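You operate a simulated robot arm through the tools that you are given. There is no shell and no other tool. Be economical: measure what you need, move in short steps, check, and stop when the job is done.

You are at the controls of a simulated two-armed robot. One attempt, no reset.

JOB
Pick up the can from the top of the steel rack with one hand, pass it to the other hand and put it on the cabinet side shelf. Set down upright: can.

It is judged by the outcome, as a careful person would: the job done as asked, and still so three seconds after it is handed in. It fails if anything else is knocked over, pushed out of place, dropped, spilled or broken.

ROBOT AND FRAMES
Two 7-joint arms with two-finger parallel grippers on one trunk, on a base that drives. Base frame: it is fixed to the floor where the robot stands at the start and does not move with it; the origin is under the middle of the robot, x ahead of it, y to its left, z up; the surface under the hand at the start is at about z = 96. Readings come in cm, rad, newtons and seconds.
The left shoulder is at the start at [7, 13, 123.7], the right one opposite. With the tool pointing down near the work surface each hand reaches from about 22 to 52 cm from the robot's upright axis, wherever it stands, measured 20 degrees to its own side. Places, roughly: cabinet side shelf (18x30 cm) [164, -178, 96]. Payload 1.57 kg a hand.
Tool frame (each hand has its own): the origin (TCP) lies between the finger pads and is the grasp point; the fingertips stand 3 cm ahead of it; z points along the fingers, y is the line along which they close. The gripper opens to 8 cm. The fingers are 1.7 cm wide and 1.2 cm thick; the gripper's body (4 by 8.2 cm) begins 8 cm behind the TCP.
Orientation is told as [roll, pitch, yaw] about the base's x, y, z axes, in that order, counted from this pose: with the fingers straight down and closing along the base's y, the tool's x points along the base's -x, its y along +y and its z along -z.

CONTROLS
- The arms move only by the tool servo_tool. It takes "left_motion", "right_motion" or both (then of equal length, played together; a hand with none holds still); each is a list of rows, each a list of 7 numbers: the shift along the base's x, y, z in units of 100 mm (1.0 is 100 mm), then the turn, a rotation vector about the base's x, y, z in units of 60 degrees (1.0 is 60 degrees), then the finger opening in cm, from 0 to 8. In form: [[tx, ty, tz, wx, wy, wz, jaw], ...]. A call has 1 to 12 rows; each row is the pose to reach, as a shift and turn from the pose commanded when the call began. A call with a number of a shift or a turn outside -1 to 1 is refused whole. Rows are played at 5 a second. More than 5 cm and 0.15 rad between two rows, or a gripper value outside its range, and nothing of the call is played. A pose out of reach is approached as far as the arm can. The call stops where the force on the tool passes 40 N (or 10 N more than at its start, if that is more) or the arm is blocked; 0.2 s more then pass. The fingers move at their own pace (about 10.8 cm/s each) and stop on an object; they squeeze with about 22 N. The grip force told is the motor's: it shows also when the fingers shut on nothing. Time passes only in rows, and 0.2 s behind the last, so rows that repeat a pose let the fingers close. The reply holds the time, the measured pose of the TCP, the force on the tool along the base axes, the opening and the grip force, in the units named above and with some noise, with the torque about the TCP (base axes, N m) and any sound that the robot's microphone picked up.
- Cameras (640 x 400 px; columns grow to the right, rows downward): "scene" is now at [13.08, 2.94, 146.23]; the picture's right is [0.34, -0.94, 0.00], its down [-0.58, -0.21, -0.79] and it looks along [0.74, 0.27, -0.62] (base axes); focal length 282 px, centre (320, 200). "left" rides on the left gripper at [7.2, 0.7, -12.2] in its tool frame; the picture's right is [-0.09, 1.00, 0.00], its down [-0.84, -0.08, -0.54] and it looks along [-0.54, -0.05, 0.84] (tool axes); focal length 238 px, centre (320, 200). "right" rides on the right gripper at [7.2, -0.7, -12.2] in its tool frame; the picture's right is [0.09, 1.00, 0.00], its down [-0.84, 0.08, -0.54] and it looks along [-0.54, 0.05, 0.84] (tool axes); focal length 238 px, centre (320, 200). There is no depth. A picture from a camera that has moved, and an enlarged one, comes with that camera's place and axes in the base frame and with its lens.
- snapshot(camera): a new picture of that camera. The clock stands still meanwhile.
- lift_body(by): slides the trunk up (or, below 0, down) by that many cm; the arms and the scene camera ride with it, the base frame stays. It gives what a move gives, with no picture.
- base_move(legs): drives the robot by 1 to 6 legs, each [ahead, left, turn to the left] in cm, cm and rad, along the robot's own axes; the way and the turn of a leg run together, so that a leg with both is an arc; at most 150 cm and 3.142 rad a leg. The arms and the cameras ride along, it lands a little off, and it stops where it bumps. It gives what a move gives.
- head_to(pan, tilt): turns the head with the scene camera to pan (to the left, within 1.501 rad either way) and tilt (down, from -0.506 to 1.204), counted from straight ahead of the robot. It gives what a move gives.
- zoom(camera, box): a new picture of the part [left, top, right, bottom] of that camera's present view, enlarged. The clock stands still meanwhile.
- job_done(): hands the job in; it is judged then, once.

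Go step by step. Nothing tells you exact positions but the pictures and the camera data: compare them with the known pose of the tool, close in by small moves and look again before you grip or let go. The budget is 120 turns and 92 pictures, counting those below and the enlarged ones. Unless the task says otherwise, let go and move clear before handing in.

The tools are called after "Request:" by a JSON object that holds its "method" and its "body". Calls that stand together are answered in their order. servo_tool: Moves the arms, as the interface text tells. Its arguments: {"type":"object","properties":{"left_motion":{"type":"array","items":{"type":"array","items":{"type":"number"}}},"right_motion":{"type":"array","items":{"type":"array","items":{"type":"number"}}}},"required":[]} The other tools are called the same way: lift_body (by) slides the trunk up or down; base_move (legs) drives the base; head_to (pan, tilt) turns the head that bears the scene camera; snapshot (camera) takes a picture; zoom (camera, box) takes an enlarged picture of a part of a camera's view; job_done () hands the job in.

At the start:

```text
time_s: 0.0
left_tcp_pos: [30.75, 24.39, 123.91]
left_orientation: [0.0, 0.0, -0.001]
left_force: [0.6, 0.3, 0.3]
left_ft_torque: [0.01, 0.01, 0.0]
left_grip_width: 7.99
left_grasp_force: 0.1
right_tcp_pos: [36.11, -2.15, 116.19]
right_orientation: [0.002, 0.0, -0.001]
right_force: [1.1, -0.9, 0.1]
right_ft_torque: [0.0, 0.01, 0.01]
right_grip_width: 8.01
right_grasp_force: 0.0
trunk travel left (down, up): [-87.5, 6.5]
robot x, y, heading: [-0.13, 0.16, -0.001]
head pan, tilt: [0.347, 0.667]
```

scene: 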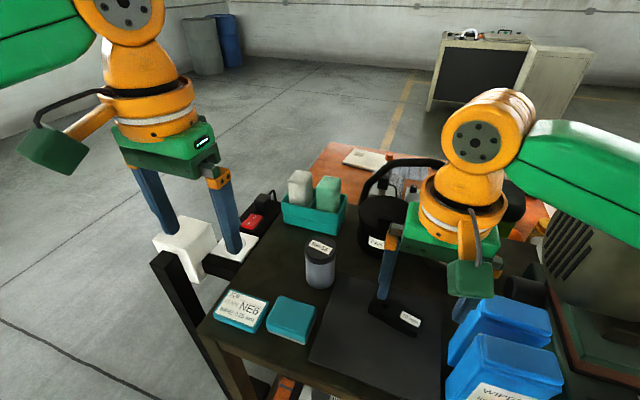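
right: 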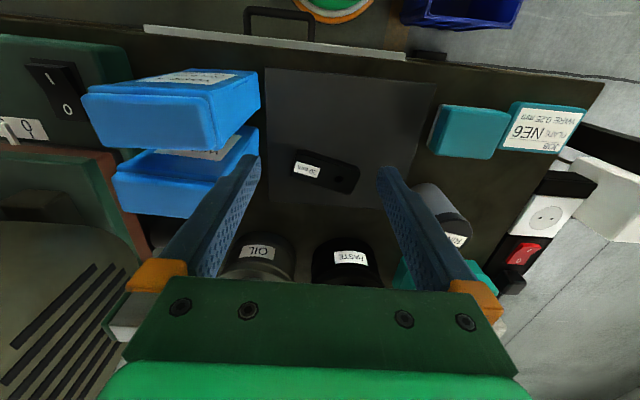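
left: 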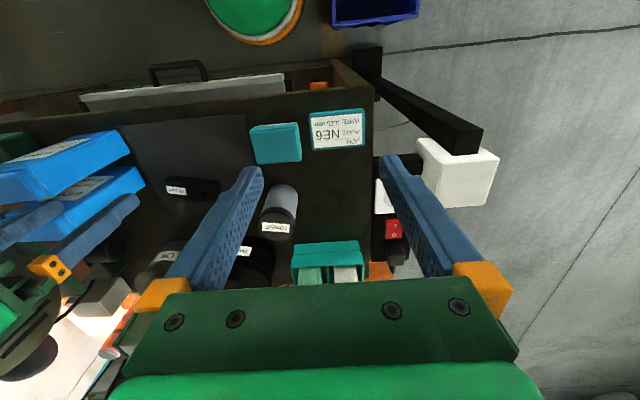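

I see a workbench right in front of me, but no rack or can yet. I'll look around with the head.

Request:
{"method": "head_to", "body": {"pan": -0.8, "tilt": 0.3}}

Request:
{"method": "snapshot", "body": {"camera": "scene"}}

Request:
{"method": "head_to", "body": {"pan": 0.1, "tilt": 0.2}}

Request:
{"method": "snapshot", "body": {"camera": "scene"}}

Request:
{"method": "head_to", "body": {"pan": 1.4, "tilt": 0.3}}

Request:
{"method": "snapshot", "body": {"camera": "scene"}}

```text
time_s: 1.4
left_tcp_pos: [30.77, 24.48, 124.05]
left_orientation: [-0.001, 0.0, 0.001]
left_force: [-1.3, -0.4, -0.5]
left_ft_torque: [0.01, -0.01, -0.01]
left_grip_width: 8.01
left_grasp_force: 0.0
right_tcp_pos: [36.18, -2.05, 116.22]
right_orientation: [0.001, -0.003, 0.001]
right_force: [-0.4, 0.4, -0.7]
right_ft_torque: [0.05, 0.04, 0.01]
right_grip_width: 7.99
right_grasp_force: 0.1
trunk travel left (down, up): [-87.5, 6.5]
robot x, y, heading: [0.22, 0.21, -0.003]
head pan, tilt: [-0.799, 0.3]
```

```text
88 pictures are left
camera scene: at [11.5, -6.68, 149.56], right [-0.72, -0.7, 0.0], down [-0.21, 0.21, -0.96], along [0.67, -0.68, -0.3], focal length 282 px, centre (320, 200)
```

scene: 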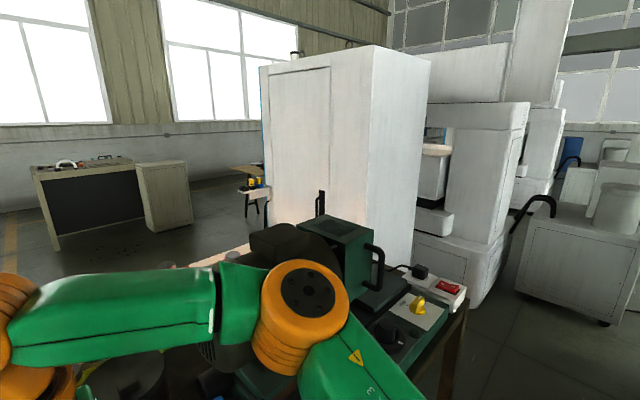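

```text
time_s: 2.6
left_tcp_pos: [30.76, 24.43, 123.87]
left_orientation: [0.0, -0.001, 0.0]
left_force: [0.1, 0.1, 0.2]
left_ft_torque: [0.04, 0.0, 0.0]
left_grip_width: 8.03
left_grasp_force: 0.1
right_tcp_pos: [36.07, -2.07, 116.11]
right_orientation: [0.002, -0.002, -0.001]
right_force: [0.1, 0.2, 0.2]
right_ft_torque: [-0.01, -0.02, 0.0]
right_grip_width: 8.02
right_grasp_force: 0.1
trunk travel left (down, up): [-87.5, 6.5]
robot x, y, heading: [-0.31, 0.08, -0.002]
head pan, tilt: [0.099, 0.201]
```

```text
87 pictures are left
camera scene: at [14.25, 0.91, 150.49], right [0.1, -1.0, 0.0], down [-0.2, -0.02, -0.98], along [0.98, 0.1, -0.2], focal length 282 px, centre (320, 200)
```

scene: 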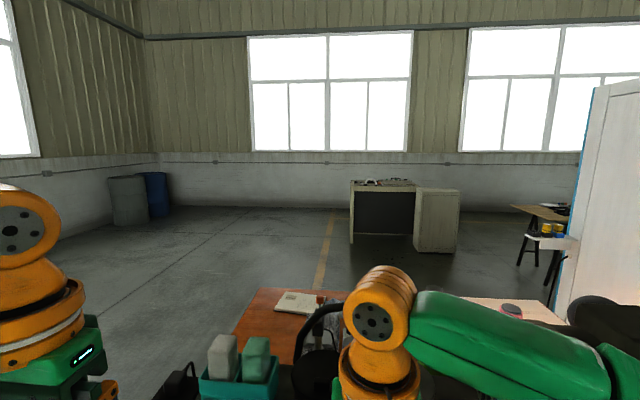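

```text
time_s: 4.0
left_tcp_pos: [30.79, 24.42, 123.91]
left_orientation: [0.001, 0.001, 0.0]
left_force: [-0.6, 0.8, -0.1]
left_ft_torque: [0.01, -0.01, -0.04]
left_grip_width: 7.98
left_grasp_force: 0.1
right_tcp_pos: [36.07, -2.07, 116.09]
right_orientation: [0.001, -0.001, -0.001]
right_force: [0.0, -0.2, -0.5]
right_ft_torque: [-0.05, 0.01, -0.01]
right_grip_width: 7.99
right_grasp_force: 0.1
trunk travel left (down, up): [-87.5, 6.5]
robot x, y, heading: [-0.11, -0.04, -0.001]
head pan, tilt: [1.4, 0.3]
```

```text
86 pictures are left
camera scene: at [6.58, 9.2, 149.56], right [0.99, -0.17, 0.0], down [-0.05, -0.29, -0.96], along [0.16, 0.94, -0.3], focal length 282 px, centre (320, 200)
```

scene: 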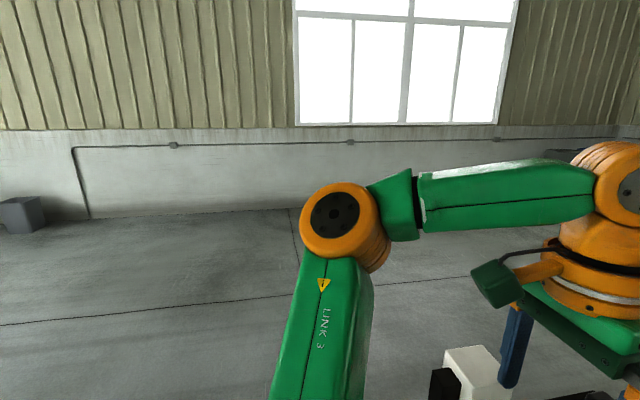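

The rack isn't seen yet. I'll zoom on the cabinet region and look to the far right.

Request:
{"method": "head_to", "body": {"pan": -1.5, "tilt": 0.2}}

Request:
{"method": "snapshot", "body": {"camera": "scene"}}

Request:
{"method": "head_to", "body": {"pan": -0.7, "tilt": 0.2}}

Request:
{"method": "zoom", "body": {"camera": "scene", "box": [140, 80, 460, 280]}}

```text
time_s: 6.6
left_tcp_pos: [30.7, 24.46, 123.82]
left_orientation: [-0.001, -0.001, -0.001]
left_force: [0.7, 0.8, 0.3]
left_ft_torque: [-0.01, -0.01, 0.0]
left_grip_width: 8.02
left_grasp_force: 0.0
right_tcp_pos: [36.11, -2.07, 116.02]
right_orientation: [0.002, 0.0, 0.0]
right_force: [-0.3, 0.7, -0.4]
right_ft_torque: [0.0, -0.01, 0.02]
right_grip_width: 7.98
right_grasp_force: 0.0
trunk travel left (down, up): [-87.5, 6.5]
robot x, y, heading: [-0.07, -0.11, 0.001]
head pan, tilt: [-1.499, 0.201]
```

```text
85 pictures are left
camera scene: at [5.65, -9.29, 150.49], right [-1.0, -0.07, 0.0], down [-0.01, 0.2, -0.98], along [0.07, -0.98, -0.2], focal length 282 px, centre (320, 200)
```

scene: 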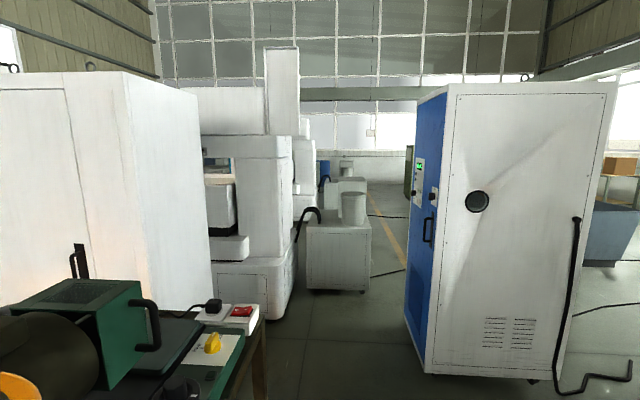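

```text
time_s: 7.7
left_tcp_pos: [30.74, 24.36, 123.89]
left_orientation: [0.0, 0.001, 0.0]
left_force: [0.7, 0.1, 0.4]
left_ft_torque: [-0.03, -0.01, -0.03]
left_grip_width: 7.99
left_grasp_force: 0.0
right_tcp_pos: [36.04, -2.04, 116.2]
right_orientation: [0.003, -0.003, 0.001]
right_force: [0.2, -0.5, 1.4]
right_ft_torque: [0.0, -0.02, -0.03]
right_grip_width: 8.0
right_grasp_force: 0.0
trunk travel left (down, up): [-87.5, 6.5]
robot x, y, heading: [0.16, 0.09, -0.003]
head pan, tilt: [-0.7, 0.201]
```

```text
2.00 times, centred on (300, 180) of scene
camera zoom: at [12.09, -6.01, 150.49], right [-0.64, -0.76, 0.0], down [-0.15, 0.13, -0.98], along [0.75, -0.63, -0.2], focal length 565 px, centre (360, 240)
```

zoom: 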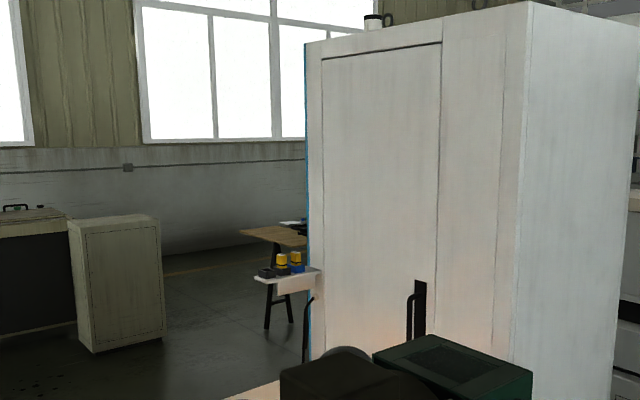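

The rack isn't in the front half; there's a cabinet (with a small shelf carrying yellow items on its far-left side). I'll raise the trunk and turn left in place to look behind.

Request:
{"method": "lift_body", "body": {"by": 6}}

Request:
{"method": "base_move", "body": {"legs": [[0, 0, 1.57]]}}

Request:
{"method": "head_to", "body": {"pan": 0.7, "tilt": 0.25}}

Request:
{"method": "snapshot", "body": {"camera": "scene"}}

Request:
{"method": "head_to", "body": {"pan": 1.5, "tilt": 0.25}}

Request:
{"method": "snapshot", "body": {"camera": "scene"}}

```text
time_s: 8.7
left_tcp_pos: [30.89, 24.35, 129.81]
left_orientation: [0.001, 0.0, 0.001]
left_force: [-0.3, -0.6, -0.1]
left_ft_torque: [-0.02, 0.01, 0.01]
left_grip_width: 8.02
left_grasp_force: 0.1
right_tcp_pos: [36.1, -1.96, 122.19]
right_orientation: [0.002, 0.0, -0.001]
right_force: [-0.6, -0.5, -0.6]
right_ft_torque: [-0.01, 0.0, -0.02]
right_grip_width: 8.01
right_grasp_force: 0.0
trunk travel left (down, up): [-93.5, 0.5]
robot x, y, heading: [0.08, -0.04, 0.001]
head pan, tilt: [-0.7, 0.201]
```

```text
time_s: 12.8
left_tcp_pos: [-23.36, 31.42, 129.9]
left_orientation: [0.001, 0.0, 1.544]
left_force: [-0.3, -0.7, 0.4]
left_ft_torque: [-0.03, -0.01, 0.0]
left_grip_width: 8.03
left_grasp_force: 0.1
right_tcp_pos: [3.09, 36.03, 122.03]
right_orientation: [0.001, -0.002, 1.542]
right_force: [-0.5, -0.2, 0.0]
right_ft_torque: [-0.02, 0.02, 0.02]
right_grip_width: 8.02
right_grasp_force: 0.1
trunk travel left (down, up): [-93.5, 0.5]
robot x, y, heading: [0.15, -0.13, 1.543]
head pan, tilt: [-0.7, 0.201]
```

```text
time_s: 14.4
left_tcp_pos: [-23.59, 31.35, 129.89]
left_orientation: [-0.001, 0.0, 1.545]
left_force: [-0.3, -0.6, -0.8]
left_ft_torque: [-0.02, 0.01, 0.02]
left_grip_width: 8.0
left_grasp_force: 0.0
right_tcp_pos: [2.92, 35.9, 122.08]
right_orientation: [0.001, -0.002, 1.542]
right_force: [0.2, -0.1, 1.1]
right_ft_torque: [-0.02, -0.01, -0.01]
right_grip_width: 7.98
right_grasp_force: 0.0
trunk travel left (down, up): [-93.5, 0.5]
robot x, y, heading: [0.18, -0.09, 1.544]
head pan, tilt: [0.7, 0.25]
```

```text
83 pictures are left
camera scene: at [-5.73, 12.33, 156.03], right [0.78, 0.62, 0.0], down [0.15, -0.19, -0.97], along [-0.6, 0.76, -0.25], focal length 282 px, centre (320, 200)
```

scene: 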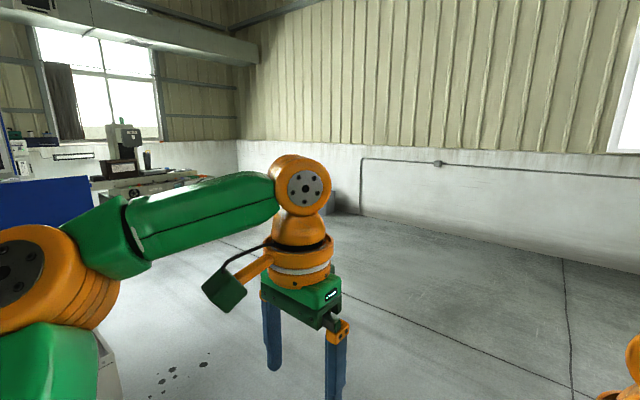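

```text
time_s: 15.5
left_tcp_pos: [-23.64, 31.41, 129.86]
left_orientation: [-0.001, -0.001, 1.544]
left_force: [0.2, 0.0, 0.2]
left_ft_torque: [0.0, -0.01, -0.01]
left_grip_width: 8.0
left_grasp_force: 0.0
right_tcp_pos: [3.09, 35.95, 121.99]
right_orientation: [0.002, -0.002, 1.544]
right_force: [0.5, -0.1, -0.4]
right_ft_torque: [0.0, 0.0, 0.02]
right_grip_width: 8.02
right_grasp_force: 0.0
trunk travel left (down, up): [-93.5, 0.5]
robot x, y, heading: [0.22, 0.01, 1.548]
head pan, tilt: [1.499, 0.25]
```

```text
82 pictures are left
camera scene: at [-9.2, 5.95, 156.04], right [0.1, 0.99, 0.0], down [0.25, -0.02, -0.97], along [-0.96, 0.1, -0.25], focal length 282 px, centre (320, 200)
```

scene: 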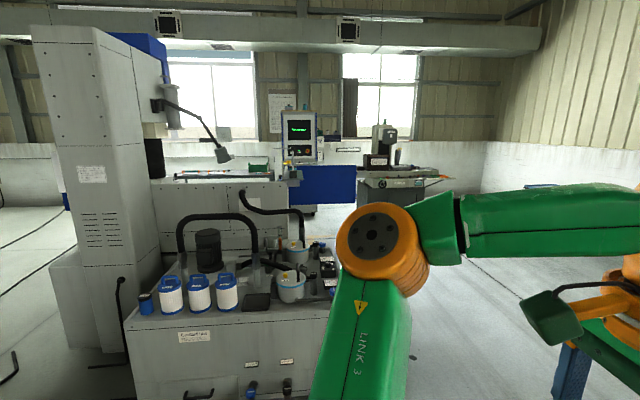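

Behind me is a milling machine, with no rack visible. I'll turn further to view the rear right.

Request:
{"method": "head_to", "body": {"pan": 0, "tilt": 0.25}}

Request:
{"method": "base_move", "body": {"legs": [[0, 0, 1.57]]}}

Request:
{"method": "head_to", "body": {"pan": 1.0, "tilt": 0.25}}

Request:
{"method": "snapshot", "body": {"camera": "scene"}}

```text
time_s: 17.1
left_tcp_pos: [-23.48, 31.35, 129.9]
left_orientation: [0.0, 0.001, 1.545]
left_force: [-0.7, 0.2, 0.6]
left_ft_torque: [0.01, 0.0, 0.0]
left_grip_width: 7.96
left_grasp_force: 0.0
right_tcp_pos: [3.1, 36.05, 122.16]
right_orientation: [0.002, -0.001, 1.543]
right_force: [0.1, 0.5, -0.5]
right_ft_torque: [-0.01, 0.02, -0.01]
right_grip_width: 8.02
right_grasp_force: 0.1
trunk travel left (down, up): [-93.5, 0.5]
robot x, y, heading: [0.11, -0.21, 1.544]
head pan, tilt: [0.0, 0.25]
```

```text
time_s: 21.3
left_tcp_pos: [-31.72, -23.21, 129.88]
left_orientation: [0.0, -0.001, 3.103]
left_force: [-0.4, 0.2, -0.4]
left_ft_torque: [-0.03, 0.01, 0.01]
left_grip_width: 8.01
left_grasp_force: 0.0
right_tcp_pos: [-35.99, 3.35, 122.09]
right_orientation: [0.001, -0.002, 3.105]
right_force: [0.1, -0.1, 0.2]
right_ft_torque: [0.02, 0.03, 0.0]
right_grip_width: 8.03
right_grasp_force: 0.0
trunk travel left (down, up): [-93.5, 0.5]
robot x, y, heading: [0.12, 0.24, 3.106]
head pan, tilt: [0.0, 0.25]
```

```text
time_s: 22.6
left_tcp_pos: [-31.72, -23.18, 129.83]
left_orientation: [0.0, 0.0, 3.105]
left_force: [0.0, 0.5, 0.2]
left_ft_torque: [0.03, 0.02, 0.02]
left_grip_width: 7.97
left_grasp_force: 0.1
right_tcp_pos: [-36.01, 3.35, 122.1]
right_orientation: [0.002, -0.001, 3.105]
right_force: [0.0, -0.3, 0.3]
right_ft_torque: [-0.01, -0.01, -0.02]
right_grip_width: 8.03
right_grasp_force: 0.1
trunk travel left (down, up): [-93.5, 0.5]
robot x, y, heading: [0.25, 0.1, 3.102]
head pan, tilt: [1.0, 0.25]
```

```text
81 pictures are left
camera scene: at [-10.4, -7.48, 156.03], right [-0.82, 0.57, 0.0], down [0.14, 0.2, -0.97], along [-0.55, -0.8, -0.25], focal length 282 px, centre (320, 200)
```

scene: 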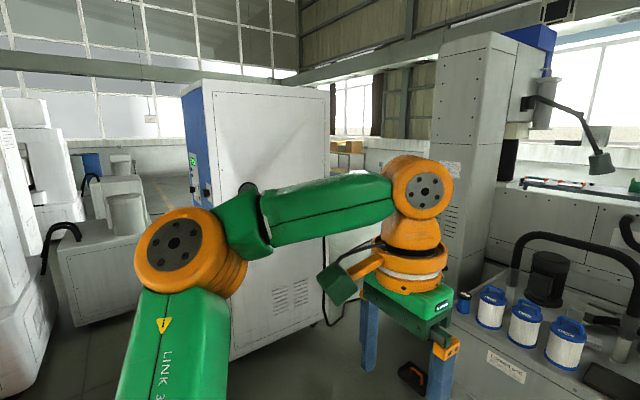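

No rack behind either. The candidates are the far bench at x≈400 and whatever hides behind the tall cabinet; I'll turn back to face +y, drive clear to the left and look from there.

Request:
{"method": "head_to", "body": {"pan": 0, "tilt": 0.25}}

Request:
{"method": "base_move", "body": {"legs": [[0, 0, -1.53], [110, 0, 0], [0, 0, -1.57]]}}

Request:
{"method": "snapshot", "body": {"camera": "scene"}}

Request:
{"method": "head_to", "body": {"pan": -0.5, "tilt": 0.25}}

Request:
{"method": "zoom", "body": {"camera": "scene", "box": [160, 100, 480, 300]}}

```text
time_s: 23.9
left_tcp_pos: [-31.7, -23.25, 129.9]
left_orientation: [0.001, -0.001, 3.105]
left_force: [0.5, 1.0, 0.0]
left_ft_torque: [0.01, 0.02, -0.01]
left_grip_width: 7.98
left_grasp_force: 0.1
right_tcp_pos: [-35.93, 3.38, 122.16]
right_orientation: [0.001, -0.002, 3.106]
right_force: [0.2, -0.5, -0.5]
right_ft_torque: [0.01, 0.0, -0.01]
right_grip_width: 7.98
right_grasp_force: 0.2
trunk travel left (down, up): [-93.5, 0.5]
robot x, y, heading: [0.19, -0.07, 3.105]
head pan, tilt: [0.0, 0.25]
```

```text
time_s: 29.2
left_tcp_pos: [-23.76, 40.06, 130.06]
left_orientation: [0.002, -0.005, 1.555]
left_force: [0.8, 0.1, 0.7]
left_ft_torque: [0.08, 0.04, 0.01]
left_grip_width: 7.97
left_grasp_force: 0.0
right_tcp_pos: [2.75, 45.05, 122.48]
right_orientation: [0.002, -0.009, 1.557]
right_force: [0.0, 0.2, -0.1]
right_ft_torque: [0.05, -0.02, -0.01]
right_grip_width: 7.99
right_grasp_force: 0.0
trunk travel left (down, up): [-93.5, 0.5]
robot x, y, heading: [0.1, 9.45, 1.558]
head pan, tilt: [0.0, 0.25]
stopped in leg 2: the robot was blocked; the commanded pose is now the measured one
```

```text
80 pictures are left
camera scene: at [0.31, 23.19, 156.13], right [1.0, -0.02, 0.0], down [0.0, -0.24, -0.97], along [0.01, 0.97, -0.24], focal length 282 px, centre (320, 200)
```

scene: 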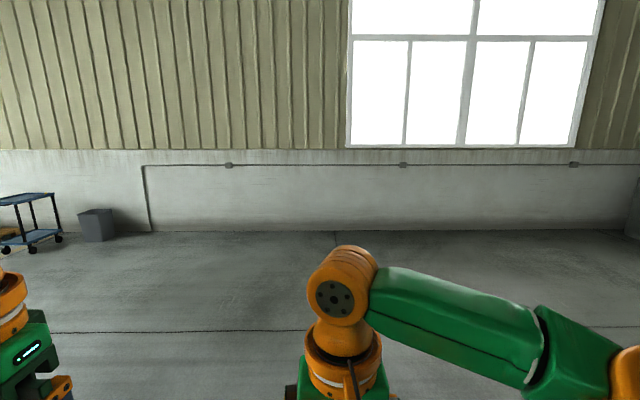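

```text
time_s: 30.2
left_tcp_pos: [-23.71, 41.04, 129.93]
left_orientation: [0.0, 0.001, 1.555]
left_force: [-0.5, -0.7, 0.4]
left_ft_torque: [-0.04, 0.02, 0.01]
left_grip_width: 8.0
left_grasp_force: 0.0
right_tcp_pos: [2.74, 46.01, 121.98]
right_orientation: [0.002, 0.001, 1.554]
right_force: [-0.1, -0.9, -0.1]
right_ft_torque: [-0.02, -0.02, 0.01]
right_grip_width: 8.01
right_grasp_force: 0.0
trunk travel left (down, up): [-93.5, 0.5]
robot x, y, heading: [0.14, 9.61, 1.558]
head pan, tilt: [-0.499, 0.25]
```

```text
2.00 times, centred on (320, 200) of scene
camera zoom: at [4.76, 23.14, 156.01], right [0.87, -0.49, 0.0], down [-0.12, -0.22, -0.97], along [0.48, 0.84, -0.25], focal length 565 px, centre (320, 200)
```

zoom: 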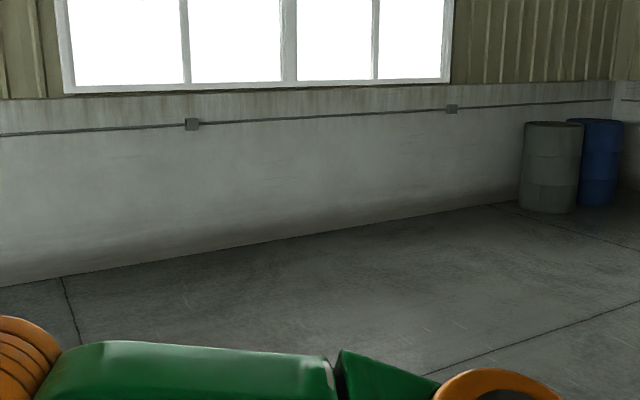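

The base was stopped after 9 cm by something low. I'll look down to see what it is.

Request:
{"method": "head_to", "body": {"pan": -0.2, "tilt": 1.1}}

Request:
{"method": "snapshot", "body": {"camera": "scene"}}

Request:
{"method": "head_to", "body": {"pan": -1.3, "tilt": 1.0}}

Request:
{"method": "snapshot", "body": {"camera": "scene"}}

```text
time_s: 31.3
left_tcp_pos: [-23.86, 40.92, 129.92]
left_orientation: [0.0, 0.0, 1.555]
left_force: [-0.6, 0.3, 0.0]
left_ft_torque: [-0.03, 0.01, 0.03]
left_grip_width: 8.0
left_grasp_force: 0.0
right_tcp_pos: [2.73, 45.78, 122.06]
right_orientation: [0.002, -0.002, 1.554]
right_force: [-0.2, -0.6, 0.1]
right_ft_torque: [0.01, -0.01, 0.0]
right_grip_width: 8.01
right_grasp_force: 0.1
trunk travel left (down, up): [-93.5, 0.5]
robot x, y, heading: [0.24, 9.69, 1.552]
head pan, tilt: [-0.201, 1.1]
```

```text
78 pictures are left
camera scene: at [1.55, 20.94, 148.96], right [0.98, -0.21, 0.0], down [-0.19, -0.87, -0.45], along [0.1, 0.44, -0.89], focal length 282 px, centre (320, 200)
```

scene: 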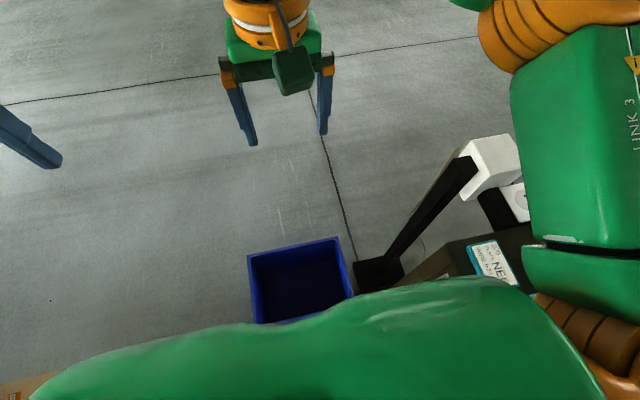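

```text
time_s: 32.7
left_tcp_pos: [-23.79, 40.76, 129.95]
left_orientation: [0.0, 0.001, 1.556]
left_force: [-0.4, 0.1, 0.5]
left_ft_torque: [0.03, -0.03, 0.01]
left_grip_width: 8.01
left_grasp_force: 0.0
right_tcp_pos: [2.77, 45.7, 122.3]
right_orientation: [0.002, -0.001, 1.555]
right_force: [-0.1, 0.4, -1.0]
right_ft_torque: [-0.01, -0.02, 0.03]
right_grip_width: 8.03
right_grasp_force: 0.0
trunk travel left (down, up): [-93.5, 0.5]
robot x, y, heading: [0.44, 9.75, 1.556]
head pan, tilt: [-1.3, 1.0]
```

```text
77 pictures are left
camera scene: at [6.92, 16.55, 149.61], right [0.25, -0.97, 0.0], down [-0.81, -0.21, -0.54], along [0.52, 0.14, -0.84], focal length 282 px, centre (320, 200)
```

scene: 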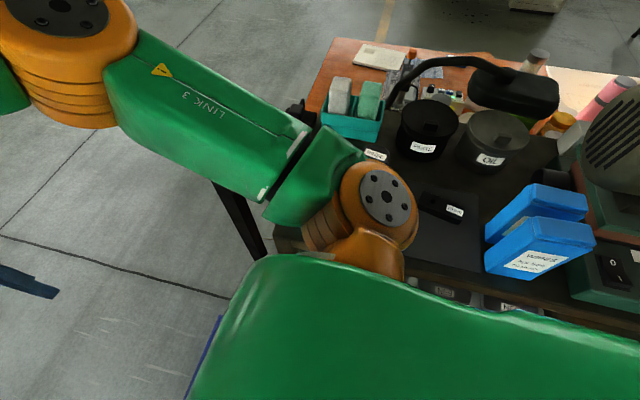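

A blue bin on the floor stopped me. I'll back away from it, go around its left side and look ahead again from open floor.

Request:
{"method": "base_move", "body": {"legs": [[-10, 0, 0], [0, 65, 0], [115, 0, 0], [0, 0, -1.57]]}}

Request:
{"method": "head_to", "body": {"pan": -0.4, "tilt": 0.4}}

Request:
{"method": "snapshot", "body": {"camera": "scene"}}

```text
time_s: 46.3
left_tcp_pos: [-33.06, 139.95, 129.84]
left_orientation: [-0.002, 0.0, -0.005]
left_force: [-0.1, 0.0, 0.5]
left_ft_torque: [0.02, 0.02, 0.02]
left_grip_width: 7.99
left_grasp_force: 0.1
right_tcp_pos: [-27.93, 113.46, 122.15]
right_orientation: [0.001, -0.002, -0.004]
right_force: [0.6, -0.3, 0.0]
right_ft_torque: [0.01, 0.06, -0.05]
right_grip_width: 7.98
right_grasp_force: 0.1
trunk travel left (down, up): [-93.5, 0.5]
robot x, y, heading: [-64.36, 115.25, -0.004]
head pan, tilt: [-1.3, 1.0]
```

```text
time_s: 47.5
left_tcp_pos: [-33.01, 139.86, 130.09]
left_orientation: [0.001, 0.001, -0.005]
left_force: [1.0, 0.4, 0.6]
left_ft_torque: [-0.01, -0.01, 0.0]
left_grip_width: 8.0
left_grasp_force: 0.0
right_tcp_pos: [-27.95, 113.52, 122.12]
right_orientation: [0.002, -0.002, -0.006]
right_force: [0.8, -0.5, 0.2]
right_ft_torque: [0.01, -0.01, -0.02]
right_grip_width: 7.99
right_grasp_force: 0.0
trunk travel left (down, up): [-93.5, 0.5]
robot x, y, heading: [-63.83, 115.82, 0.001]
head pan, tilt: [-0.4, 0.4]
```

```text
76 pictures are left
camera scene: at [-50.47, 111.94, 154.63], right [-0.39, -0.92, 0.0], down [-0.36, 0.15, -0.92], along [0.85, -0.36, -0.39], focal length 282 px, centre (320, 200)
```

scene: 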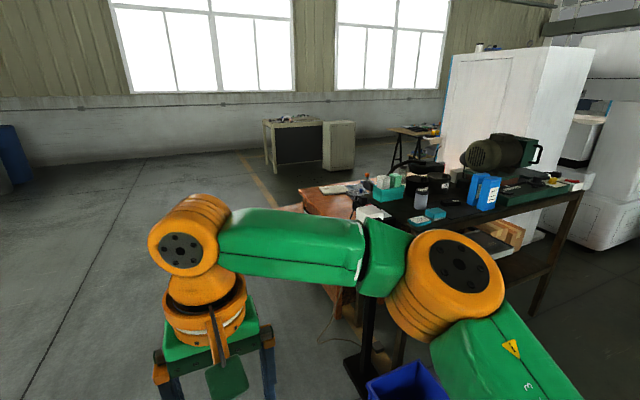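

The floor ahead is open. I'll drive forward past the bench and look toward the cabinet's hidden side.

Request:
{"method": "base_move", "body": {"legs": [[150, 0, 0], [110, 0, 0]]}}

Request:
{"method": "head_to", "body": {"pan": -1.3, "tilt": 0.3}}

Request:
{"method": "snapshot", "body": {"camera": "scene"}}

Request:
{"method": "head_to", "body": {"pan": -0.4, "tilt": 0.3}}

Request:
{"method": "snapshot", "body": {"camera": "scene"}}

```text
time_s: 60.3
left_tcp_pos: [229.62, 131.73, 129.86]
left_orientation: [0.0, -0.002, -0.039]
left_force: [-0.8, -0.2, 0.1]
left_ft_torque: [0.0, -0.01, 0.02]
left_grip_width: 8.0
left_grasp_force: 0.0
right_tcp_pos: [233.78, 105.21, 122.18]
right_orientation: [0.001, -0.002, -0.039]
right_force: [0.3, -0.2, -0.1]
right_ft_torque: [-0.04, -0.03, -0.04]
right_grip_width: 7.99
right_grasp_force: 0.1
trunk travel left (down, up): [-93.5, 0.5]
robot x, y, heading: [198.09, 108.84, -0.042]
head pan, tilt: [-0.4, 0.4]
```

```text
time_s: 61.5
left_tcp_pos: [229.65, 131.85, 129.83]
left_orientation: [0.0, 0.001, -0.04]
left_force: [0.3, 0.3, 0.2]
left_ft_torque: [0.02, 0.0, -0.02]
left_grip_width: 8.02
left_grasp_force: 0.0
right_tcp_pos: [233.99, 105.16, 122.15]
right_orientation: [0.0, -0.002, -0.041]
right_force: [0.5, -0.3, -0.4]
right_ft_torque: [0.02, 0.01, 0.04]
right_grip_width: 8.01
right_grasp_force: 0.1
trunk travel left (down, up): [-93.5, 0.5]
robot x, y, heading: [197.84, 108.63, -0.043]
head pan, tilt: [-1.3, 0.3]
```

```text
75 pictures are left
camera scene: at [205.13, 99.35, 155.56], right [-0.97, -0.23, 0.0], down [-0.07, 0.29, -0.96], along [0.22, -0.93, -0.3], focal length 282 px, centre (320, 200)
```

scene: 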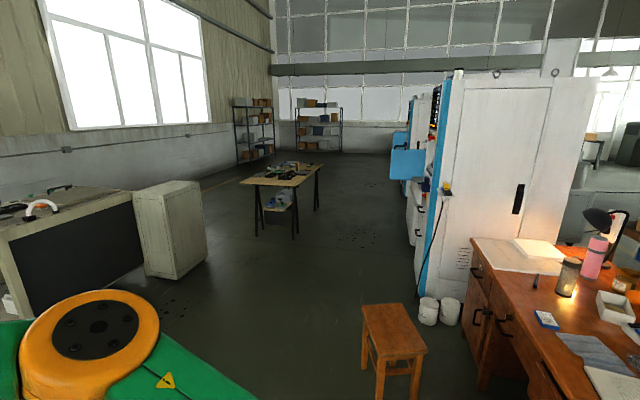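

```text
time_s: 62.7
left_tcp_pos: [229.63, 131.75, 129.89]
left_orientation: [-0.001, 0.0, -0.038]
left_force: [0.8, -0.4, -0.5]
left_ft_torque: [-0.01, -0.01, 0.0]
left_grip_width: 8.0
left_grasp_force: 0.0
right_tcp_pos: [233.96, 105.16, 122.13]
right_orientation: [0.002, -0.002, -0.04]
right_force: [-0.1, -0.7, -0.1]
right_ft_torque: [0.04, -0.03, 0.0]
right_grip_width: 7.99
right_grasp_force: 0.0
trunk travel left (down, up): [-93.5, 0.5]
robot x, y, heading: [197.81, 108.52, -0.04]
head pan, tilt: [-0.4, 0.3]
```

```text
74 pictures are left
camera scene: at [211.43, 104.45, 155.56], right [-0.43, -0.9, 0.0], down [-0.27, 0.13, -0.96], along [0.86, -0.41, -0.3], focal length 282 px, centre (320, 200)
```

scene: 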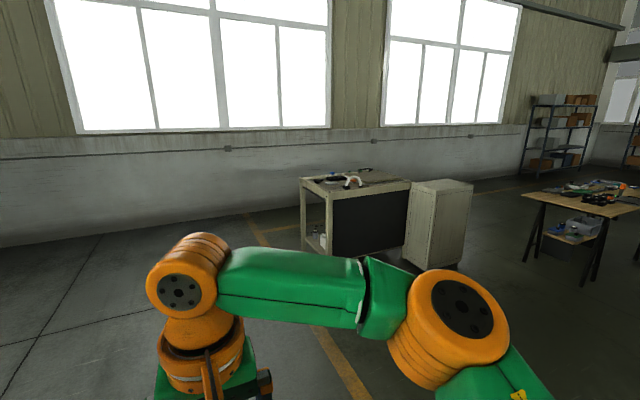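

I see two far racks with boxes, a table, and a blue-front cabinet with a shelf. Zooming in on the candidates.

Request:
{"method": "head_to", "body": {"pan": -1.2, "tilt": 0.2}}

Request:
{"method": "zoom", "body": {"camera": "scene", "box": [160, 60, 320, 160]}}

Request:
{"method": "zoom", "body": {"camera": "scene", "box": [340, 60, 500, 210]}}

```text
time_s: 63.8
left_tcp_pos: [229.7, 131.74, 130.05]
left_orientation: [0.0, 0.001, -0.039]
left_force: [-0.8, 0.9, 0.2]
left_ft_torque: [-0.02, -0.02, -0.01]
left_grip_width: 8.01
left_grasp_force: 0.0
right_tcp_pos: [233.94, 105.23, 122.12]
right_orientation: [0.002, -0.002, -0.04]
right_force: [0.5, 0.4, -0.3]
right_ft_torque: [0.04, -0.02, -0.03]
right_grip_width: 7.99
right_grasp_force: 0.0
trunk travel left (down, up): [-93.5, 0.5]
robot x, y, heading: [197.98, 108.62, -0.042]
head pan, tilt: [-1.201, 0.201]
```

```text
4.00 times, centred on (240, 110) of scene
camera zoom: at [206.02, 99.63, 156.49], right [-0.95, -0.33, 0.0], down [-0.07, 0.19, -0.98], along [0.32, -0.93, -0.2], focal length 1130 px, centre (640, 560)
```

zoom: 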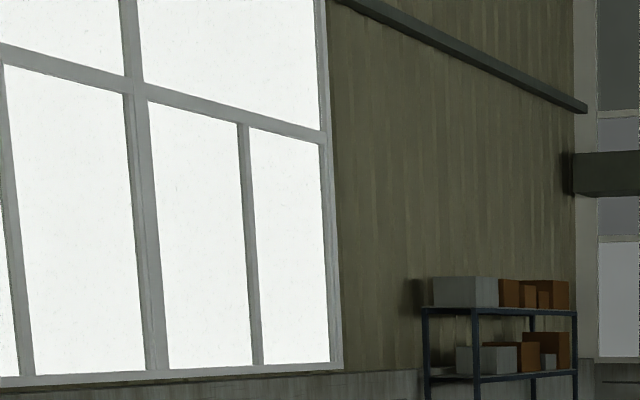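

```text
2.67 times, centred on (420, 135) of scene
camera zoom: at [206.02, 99.63, 156.49], right [-0.95, -0.33, 0.0], down [-0.07, 0.19, -0.98], along [0.32, -0.93, -0.2], focal length 753 px, centre (53, 373)
```

zoom: 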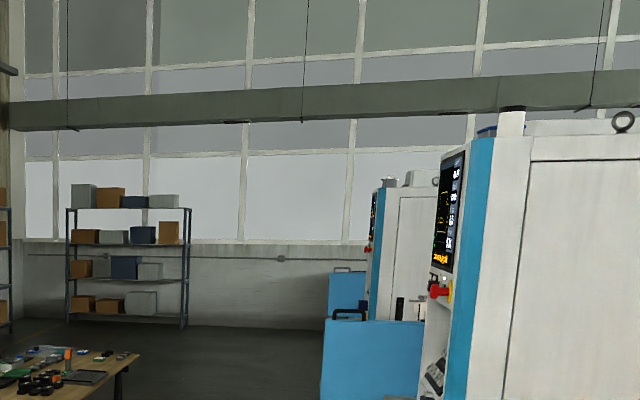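

Zooming on the lower part of the cabinet front, where the shelf should be, and on the far table.

Request:
{"method": "zoom", "body": {"camera": "scene", "box": [360, 140, 520, 240]}}

Request:
{"method": "zoom", "body": {"camera": "scene", "box": [180, 120, 340, 220]}}

```text
4.00 times, centred on (440, 190) of scene
camera zoom: at [206.02, 99.63, 156.49], right [-0.95, -0.33, 0.0], down [-0.07, 0.19, -0.98], along [0.32, -0.93, -0.2], focal length 1130 px, centre (-160, 240)
```

zoom: 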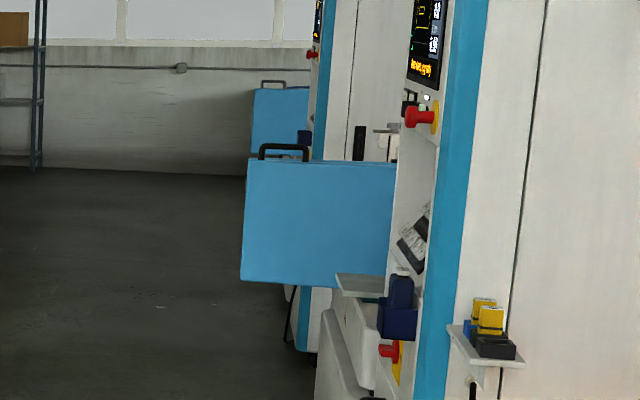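

```text
4.00 times, centred on (260, 170) of scene
camera zoom: at [206.02, 99.63, 156.49], right [-0.95, -0.33, 0.0], down [-0.07, 0.19, -0.98], along [0.32, -0.93, -0.2], focal length 1130 px, centre (560, 320)
```

zoom: 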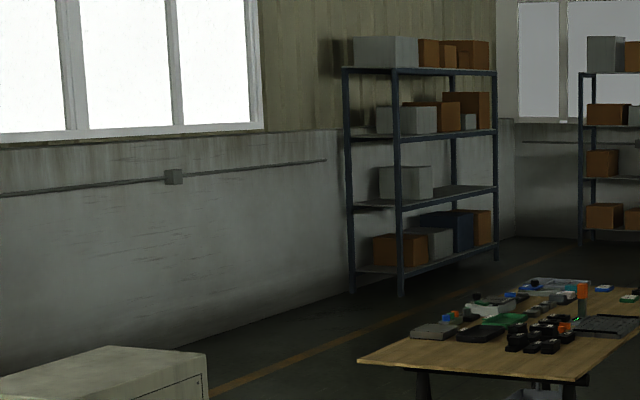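

The cabinet (blue-front machine) has a front ledge near (176,-172) and a side shelf with tools around (165,-120). I'll drive down the aisle at x≈250 to see more, staying clear of the stool at about (195,-30).

Request:
{"method": "base_move", "body": {"legs": [[50, 0, 0], [0, 0, -1.53], [140, 0, 0]]}}

Request:
{"method": "head_to", "body": {"pan": -0.6, "tilt": 0.3}}

Request:
{"method": "snapshot", "body": {"camera": "scene"}}

Request:
{"method": "head_to", "body": {"pan": 0.5, "tilt": 0.3}}

Request:
{"method": "snapshot", "body": {"camera": "scene"}}

```text
time_s: 77.2
left_tcp_pos: [268.41, -66.09, 129.93]
left_orientation: [0.0, 0.0, -1.586]
left_force: [0.7, -0.4, -0.1]
left_ft_torque: [-0.04, 0.02, -0.04]
left_grip_width: 8.02
left_grasp_force: 0.0
right_tcp_pos: [241.84, -70.99, 122.22]
right_orientation: [0.0, -0.002, -1.586]
right_force: [-0.1, 0.1, -0.3]
right_ft_torque: [-0.01, 0.0, -0.01]
right_grip_width: 8.01
right_grasp_force: 0.0
trunk travel left (down, up): [-93.5, 0.5]
robot x, y, heading: [244.65, -34.65, -1.591]
head pan, tilt: [-1.201, 0.201]
```

```text
time_s: 78.2
left_tcp_pos: [268.58, -66.18, 129.94]
left_orientation: [0.0, 0.001, -1.586]
left_force: [0.3, 0.4, 0.1]
left_ft_torque: [0.02, 0.02, 0.03]
left_grip_width: 8.0
left_grasp_force: 0.0
right_tcp_pos: [242.08, -71.1, 122.15]
right_orientation: [0.002, -0.003, -1.584]
right_force: [0.9, -0.7, -0.4]
right_ft_torque: [0.0, 0.0, -0.01]
right_grip_width: 8.01
right_grasp_force: 0.1
trunk travel left (down, up): [-93.5, 0.5]
robot x, y, heading: [244.37, -35.23, -1.593]
head pan, tilt: [-0.6, 0.3]
```

```text
69 pictures are left
camera scene: at [239.07, -47.7, 155.56], right [-0.82, 0.58, 0.0], down [0.17, 0.24, -0.96], along [-0.55, -0.78, -0.3], focal length 282 px, centre (320, 200)
```

scene: 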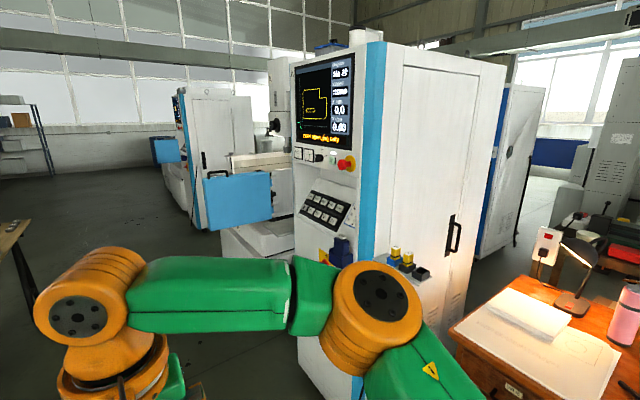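

```text
time_s: 79.5
left_tcp_pos: [268.37, -66.05, 129.87]
left_orientation: [-0.001, 0.0, -1.586]
left_force: [-0.1, 0.0, -0.1]
left_ft_torque: [0.01, -0.01, -0.01]
left_grip_width: 8.0
left_grasp_force: 0.0
right_tcp_pos: [242.02, -70.99, 122.22]
right_orientation: [0.002, 0.001, -1.588]
right_force: [0.0, -0.3, 0.8]
right_ft_torque: [0.03, -0.01, -0.02]
right_grip_width: 7.98
right_grasp_force: 0.0
trunk travel left (down, up): [-93.5, 0.5]
robot x, y, heading: [244.68, -35.35, -1.589]
head pan, tilt: [0.499, 0.3]
```

```text
68 pictures are left
camera scene: at [248.8, -48.35, 155.56], right [-0.89, -0.46, 0.0], down [-0.14, 0.26, -0.96], along [0.44, -0.85, -0.3], focal length 282 px, centre (320, 200)
```

scene: 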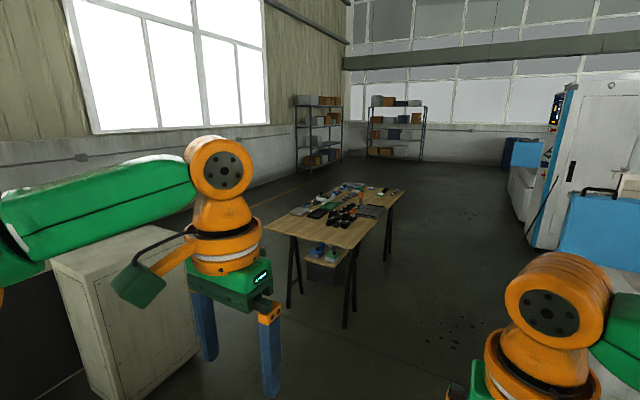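

The side shelf with the tools is at about (155,-118); the given target (164,-178) would be on the cabinet's other side. Driving further down the aisle to look there.

Request:
{"method": "base_move", "body": {"legs": [[110, 3, 0]]}}

Request:
{"method": "head_to", "body": {"pan": -1.3, "tilt": 0.35}}

Request:
{"method": "snapshot", "body": {"camera": "scene"}}

Request:
{"method": "head_to", "body": {"pan": -0.4, "tilt": 0.35}}

Request:
{"method": "snapshot", "body": {"camera": "scene"}}

```text
time_s: 85.1
left_tcp_pos: [270.99, -174.46, 129.96]
left_orientation: [0.0, 0.0, -1.571]
left_force: [0.0, 0.1, -1.1]
left_ft_torque: [0.0, -0.02, 0.0]
left_grip_width: 7.99
left_grasp_force: 0.0
right_tcp_pos: [244.51, -179.91, 122.1]
right_orientation: [0.002, -0.003, -1.571]
right_force: [0.0, -0.7, -0.5]
right_ft_torque: [-0.02, 0.03, -0.01]
right_grip_width: 8.0
right_grasp_force: 0.1
trunk travel left (down, up): [-93.5, 0.5]
robot x, y, heading: [246.74, -143.48, -1.567]
head pan, tilt: [0.499, 0.3]
```

```text
time_s: 86.9
left_tcp_pos: [271.03, -174.66, 129.88]
left_orientation: [-0.001, -0.001, -1.571]
left_force: [0.3, 0.3, 0.6]
left_ft_torque: [0.03, 0.01, 0.0]
left_grip_width: 7.99
left_grasp_force: 0.1
right_tcp_pos: [244.7, -179.9, 122.04]
right_orientation: [0.003, -0.003, -1.571]
right_force: [-0.8, 0.1, -0.1]
right_ft_torque: [0.02, 0.0, 0.02]
right_grip_width: 8.03
right_grasp_force: 0.0
trunk travel left (down, up): [-93.5, 0.5]
robot x, y, heading: [246.58, -143.96, -1.573]
head pan, tilt: [-1.3, 0.351]
```

```text
67 pictures are left
camera scene: at [237.67, -151.37, 155.09], right [-0.27, 0.96, 0.0], down [0.33, 0.09, -0.94], along [-0.9, -0.25, -0.34], focal length 282 px, centre (320, 200)
```

scene: 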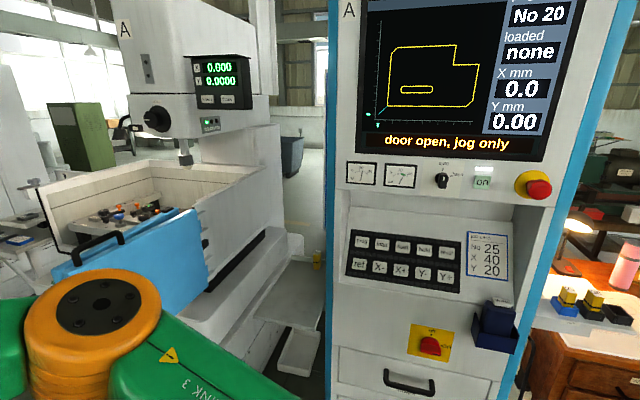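

```text
time_s: 88.1
left_tcp_pos: [271.09, -174.69, 129.87]
left_orientation: [0.001, -0.001, -1.572]
left_force: [-0.7, -1.0, 0.9]
left_ft_torque: [-0.01, 0.02, -0.05]
left_grip_width: 7.99
left_grasp_force: 0.1
right_tcp_pos: [244.5, -179.87, 122.08]
right_orientation: [0.001, -0.003, -1.57]
right_force: [0.0, -0.3, 0.2]
right_ft_torque: [0.0, -0.02, 0.0]
right_grip_width: 7.99
right_grasp_force: 0.1
trunk travel left (down, up): [-93.5, 0.5]
robot x, y, heading: [246.78, -143.74, -1.566]
head pan, tilt: [-0.4, 0.351]
```

```text
66 pictures are left
camera scene: at [243.01, -157.44, 155.09], right [-0.92, 0.39, 0.0], down [0.13, 0.32, -0.94], along [-0.37, -0.86, -0.34], focal length 282 px, centre (320, 200)
```

scene: 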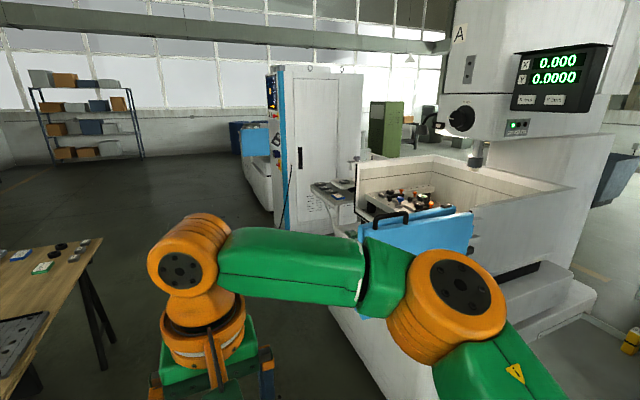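

I found the empty target shelf on the −y side of the cabinet, at about (166,-178,96). Now I'll search for the rack with the can: zooming on the far racks.

Request:
{"method": "head_to", "body": {"pan": 0.25, "tilt": 0.1}}

Request:
{"method": "zoom", "body": {"camera": "scene", "box": [220, 70, 420, 195]}}

Request:
{"method": "snapshot", "body": {"camera": "scene"}}

```text
time_s: 89.1
left_tcp_pos: [271.08, -174.48, 129.93]
left_orientation: [0.0, 0.001, -1.57]
left_force: [0.4, 0.1, 0.3]
left_ft_torque: [0.0, -0.02, 0.01]
left_grip_width: 8.0
left_grasp_force: 0.1
right_tcp_pos: [244.68, -179.93, 122.22]
right_orientation: [0.003, -0.002, -1.572]
right_force: [-0.5, 0.1, -0.2]
right_ft_torque: [0.01, 0.01, -0.01]
right_grip_width: 8.01
right_grasp_force: 0.1
trunk travel left (down, up): [-93.5, 0.5]
robot x, y, heading: [247.1, -143.96, -1.572]
head pan, tilt: [0.25, 0.099]
```

```text
3.20 times, centred on (320, 132) of scene
camera zoom: at [248.9, -157.79, 157.43], right [-0.97, -0.25, 0.0], down [-0.02, 0.1, -0.99], along [0.24, -0.96, -0.1], focal length 904 px, centre (320, 416)
```

zoom: 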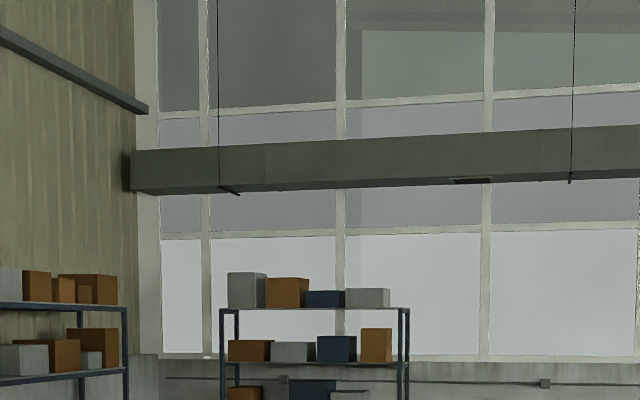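

```text
64 pictures are left
camera scene: at [248.9, -157.79, 157.43], right [-0.97, -0.25, 0.0], down [-0.02, 0.1, -0.99], along [0.24, -0.96, -0.1], focal length 282 px, centre (320, 200)
```

scene: 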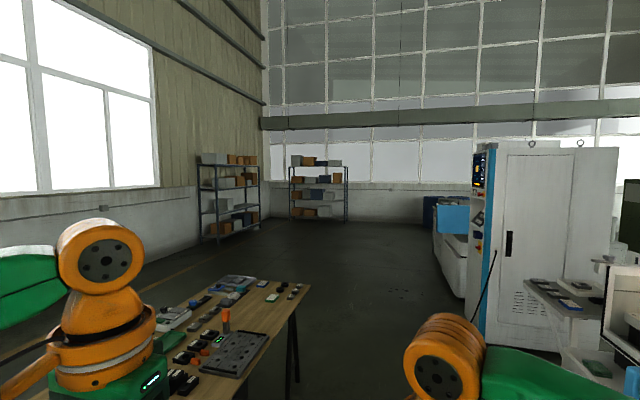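

The far racks hold only boxes. I'll zoom on the tiered stand beside the second machine, and the frame with things on top at x≈350.

Request:
{"method": "zoom", "body": {"camera": "scene", "box": [480, 230, 640, 400]}}

Request:
{"method": "head_to", "body": {"pan": 1.4, "tilt": 0.4}}

Request:
{"method": "snapshot", "body": {"camera": "scene"}}

```text
2.35 times, centred on (560, 315) of scene
camera zoom: at [248.9, -157.79, 157.43], right [-0.97, -0.25, 0.0], down [-0.02, 0.1, -0.99], along [0.24, -0.96, -0.1], focal length 664 px, centre (-245, -71)
```

zoom: 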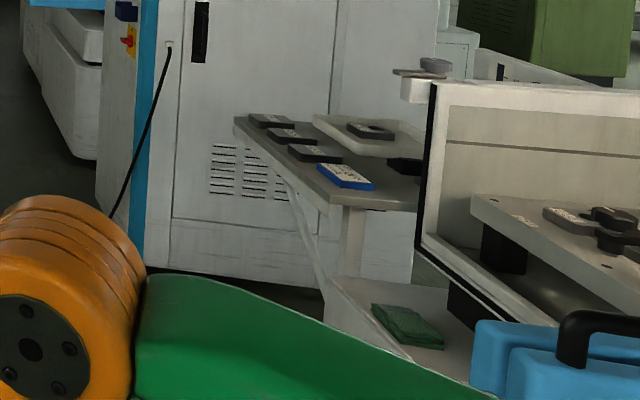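

```text
time_s: 90.5
left_tcp_pos: [271.13, -174.63, 129.87]
left_orientation: [-0.001, 0.001, -1.573]
left_force: [-0.2, -0.8, 0.0]
left_ft_torque: [0.0, -0.01, 0.0]
left_grip_width: 7.99
left_grasp_force: 0.0
right_tcp_pos: [244.53, -179.84, 122.14]
right_orientation: [0.002, -0.003, -1.57]
right_force: [-0.2, 0.2, 0.1]
right_ft_torque: [0.0, 0.03, 0.02]
right_grip_width: 8.04
right_grasp_force: 0.0
trunk travel left (down, up): [-93.5, 0.5]
robot x, y, heading: [246.61, -143.52, -1.577]
head pan, tilt: [1.4, 0.4]
```

```text
62 pictures are left
camera scene: at [255.77, -150.47, 154.64], right [-0.17, -0.99, 0.0], down [-0.38, 0.07, -0.92], along [0.91, -0.16, -0.39], focal length 282 px, centre (320, 200)
```

scene: 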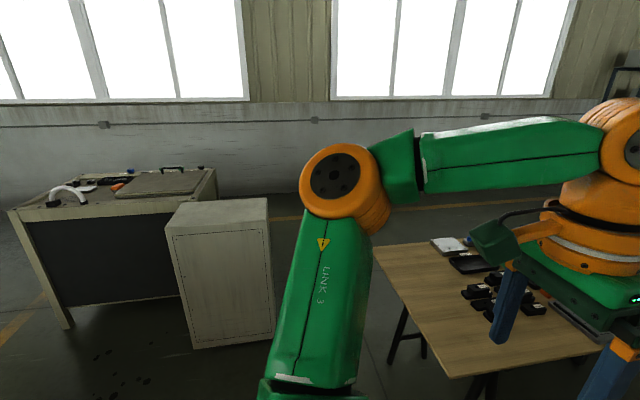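

Nothing suitable yet. I'll drive on down the aisle and look behind the machines.

Request:
{"method": "base_move", "body": {"legs": [[140, 0, 0]]}}

Request:
{"method": "head_to", "body": {"pan": -1.2, "tilt": 0.3}}

Request:
{"method": "snapshot", "body": {"camera": "scene"}}

Request:
{"method": "head_to", "body": {"pan": -0.2, "tilt": 0.2}}

Request:
{"method": "snapshot", "body": {"camera": "scene"}}

```text
time_s: 97.6
left_tcp_pos: [270.38, -316.96, 129.96]
left_orientation: [0.0, -0.001, -1.578]
left_force: [0.5, 0.2, -1.0]
left_ft_torque: [0.01, 0.0, 0.0]
left_grip_width: 7.97
left_grasp_force: 0.1
right_tcp_pos: [243.84, -322.09, 122.16]
right_orientation: [0.002, 0.0, -1.577]
right_force: [0.6, 1.3, 0.0]
right_ft_torque: [0.01, 0.0, 0.03]
right_grip_width: 8.01
right_grasp_force: 0.1
trunk travel left (down, up): [-93.5, 0.5]
robot x, y, heading: [245.92, -286.39, -1.578]
head pan, tilt: [1.4, 0.4]
```

```text
time_s: 99.9
left_tcp_pos: [270.26, -317.0, 129.89]
left_orientation: [0.0, 0.0, -1.576]
left_force: [-0.8, -0.1, 0.4]
left_ft_torque: [-0.02, 0.03, 0.02]
left_grip_width: 7.99
left_grasp_force: 0.0
right_tcp_pos: [243.83, -322.25, 122.23]
right_orientation: [0.002, -0.001, -1.578]
right_force: [-1.4, -0.1, -0.3]
right_ft_torque: [-0.01, 0.0, -0.01]
right_grip_width: 8.0
right_grasp_force: 0.1
trunk travel left (down, up): [-93.5, 0.5]
robot x, y, heading: [246.3, -286.03, -1.576]
head pan, tilt: [-1.201, 0.3]
```

```text
61 pictures are left
camera scene: at [237.33, -294.5, 155.56], right [-0.36, 0.93, 0.0], down [0.28, 0.11, -0.96], along [-0.89, -0.34, -0.3], focal length 282 px, centre (320, 200)
```

scene: 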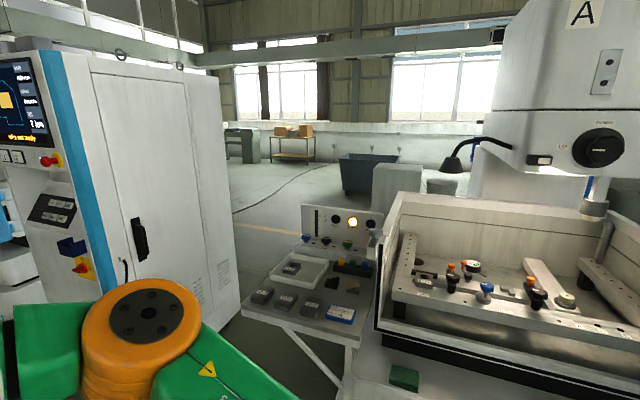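

```text
time_s: 101.2
left_tcp_pos: [270.31, -317.01, 129.9]
left_orientation: [-0.001, 0.001, -1.576]
left_force: [0.4, 0.1, -0.9]
left_ft_torque: [-0.02, -0.01, 0.01]
left_grip_width: 8.0
left_grasp_force: 0.1
right_tcp_pos: [243.93, -322.12, 122.15]
right_orientation: [0.003, 0.0, -1.579]
right_force: [-0.5, 0.5, -0.7]
right_ft_torque: [0.0, -0.01, 0.02]
right_grip_width: 8.02
right_grasp_force: 0.1
trunk travel left (down, up): [-93.5, 0.5]
robot x, y, heading: [246.25, -286.18, -1.578]
head pan, tilt: [-0.201, 0.201]
```

```text
60 pictures are left
camera scene: at [244.12, -300.28, 156.49], right [-0.98, 0.21, 0.0], down [0.04, 0.2, -0.98], along [-0.2, -0.96, -0.2], focal length 282 px, centre (320, 200)
```

scene: 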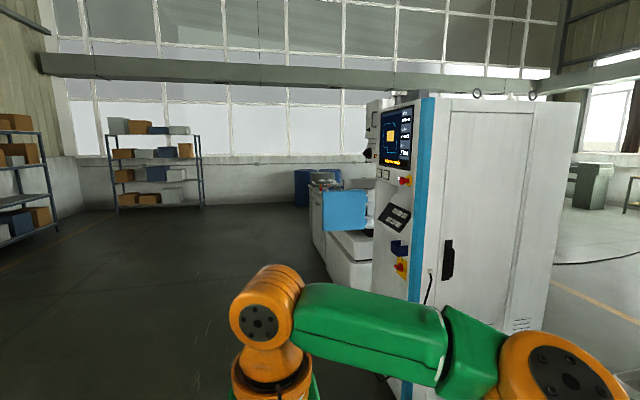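

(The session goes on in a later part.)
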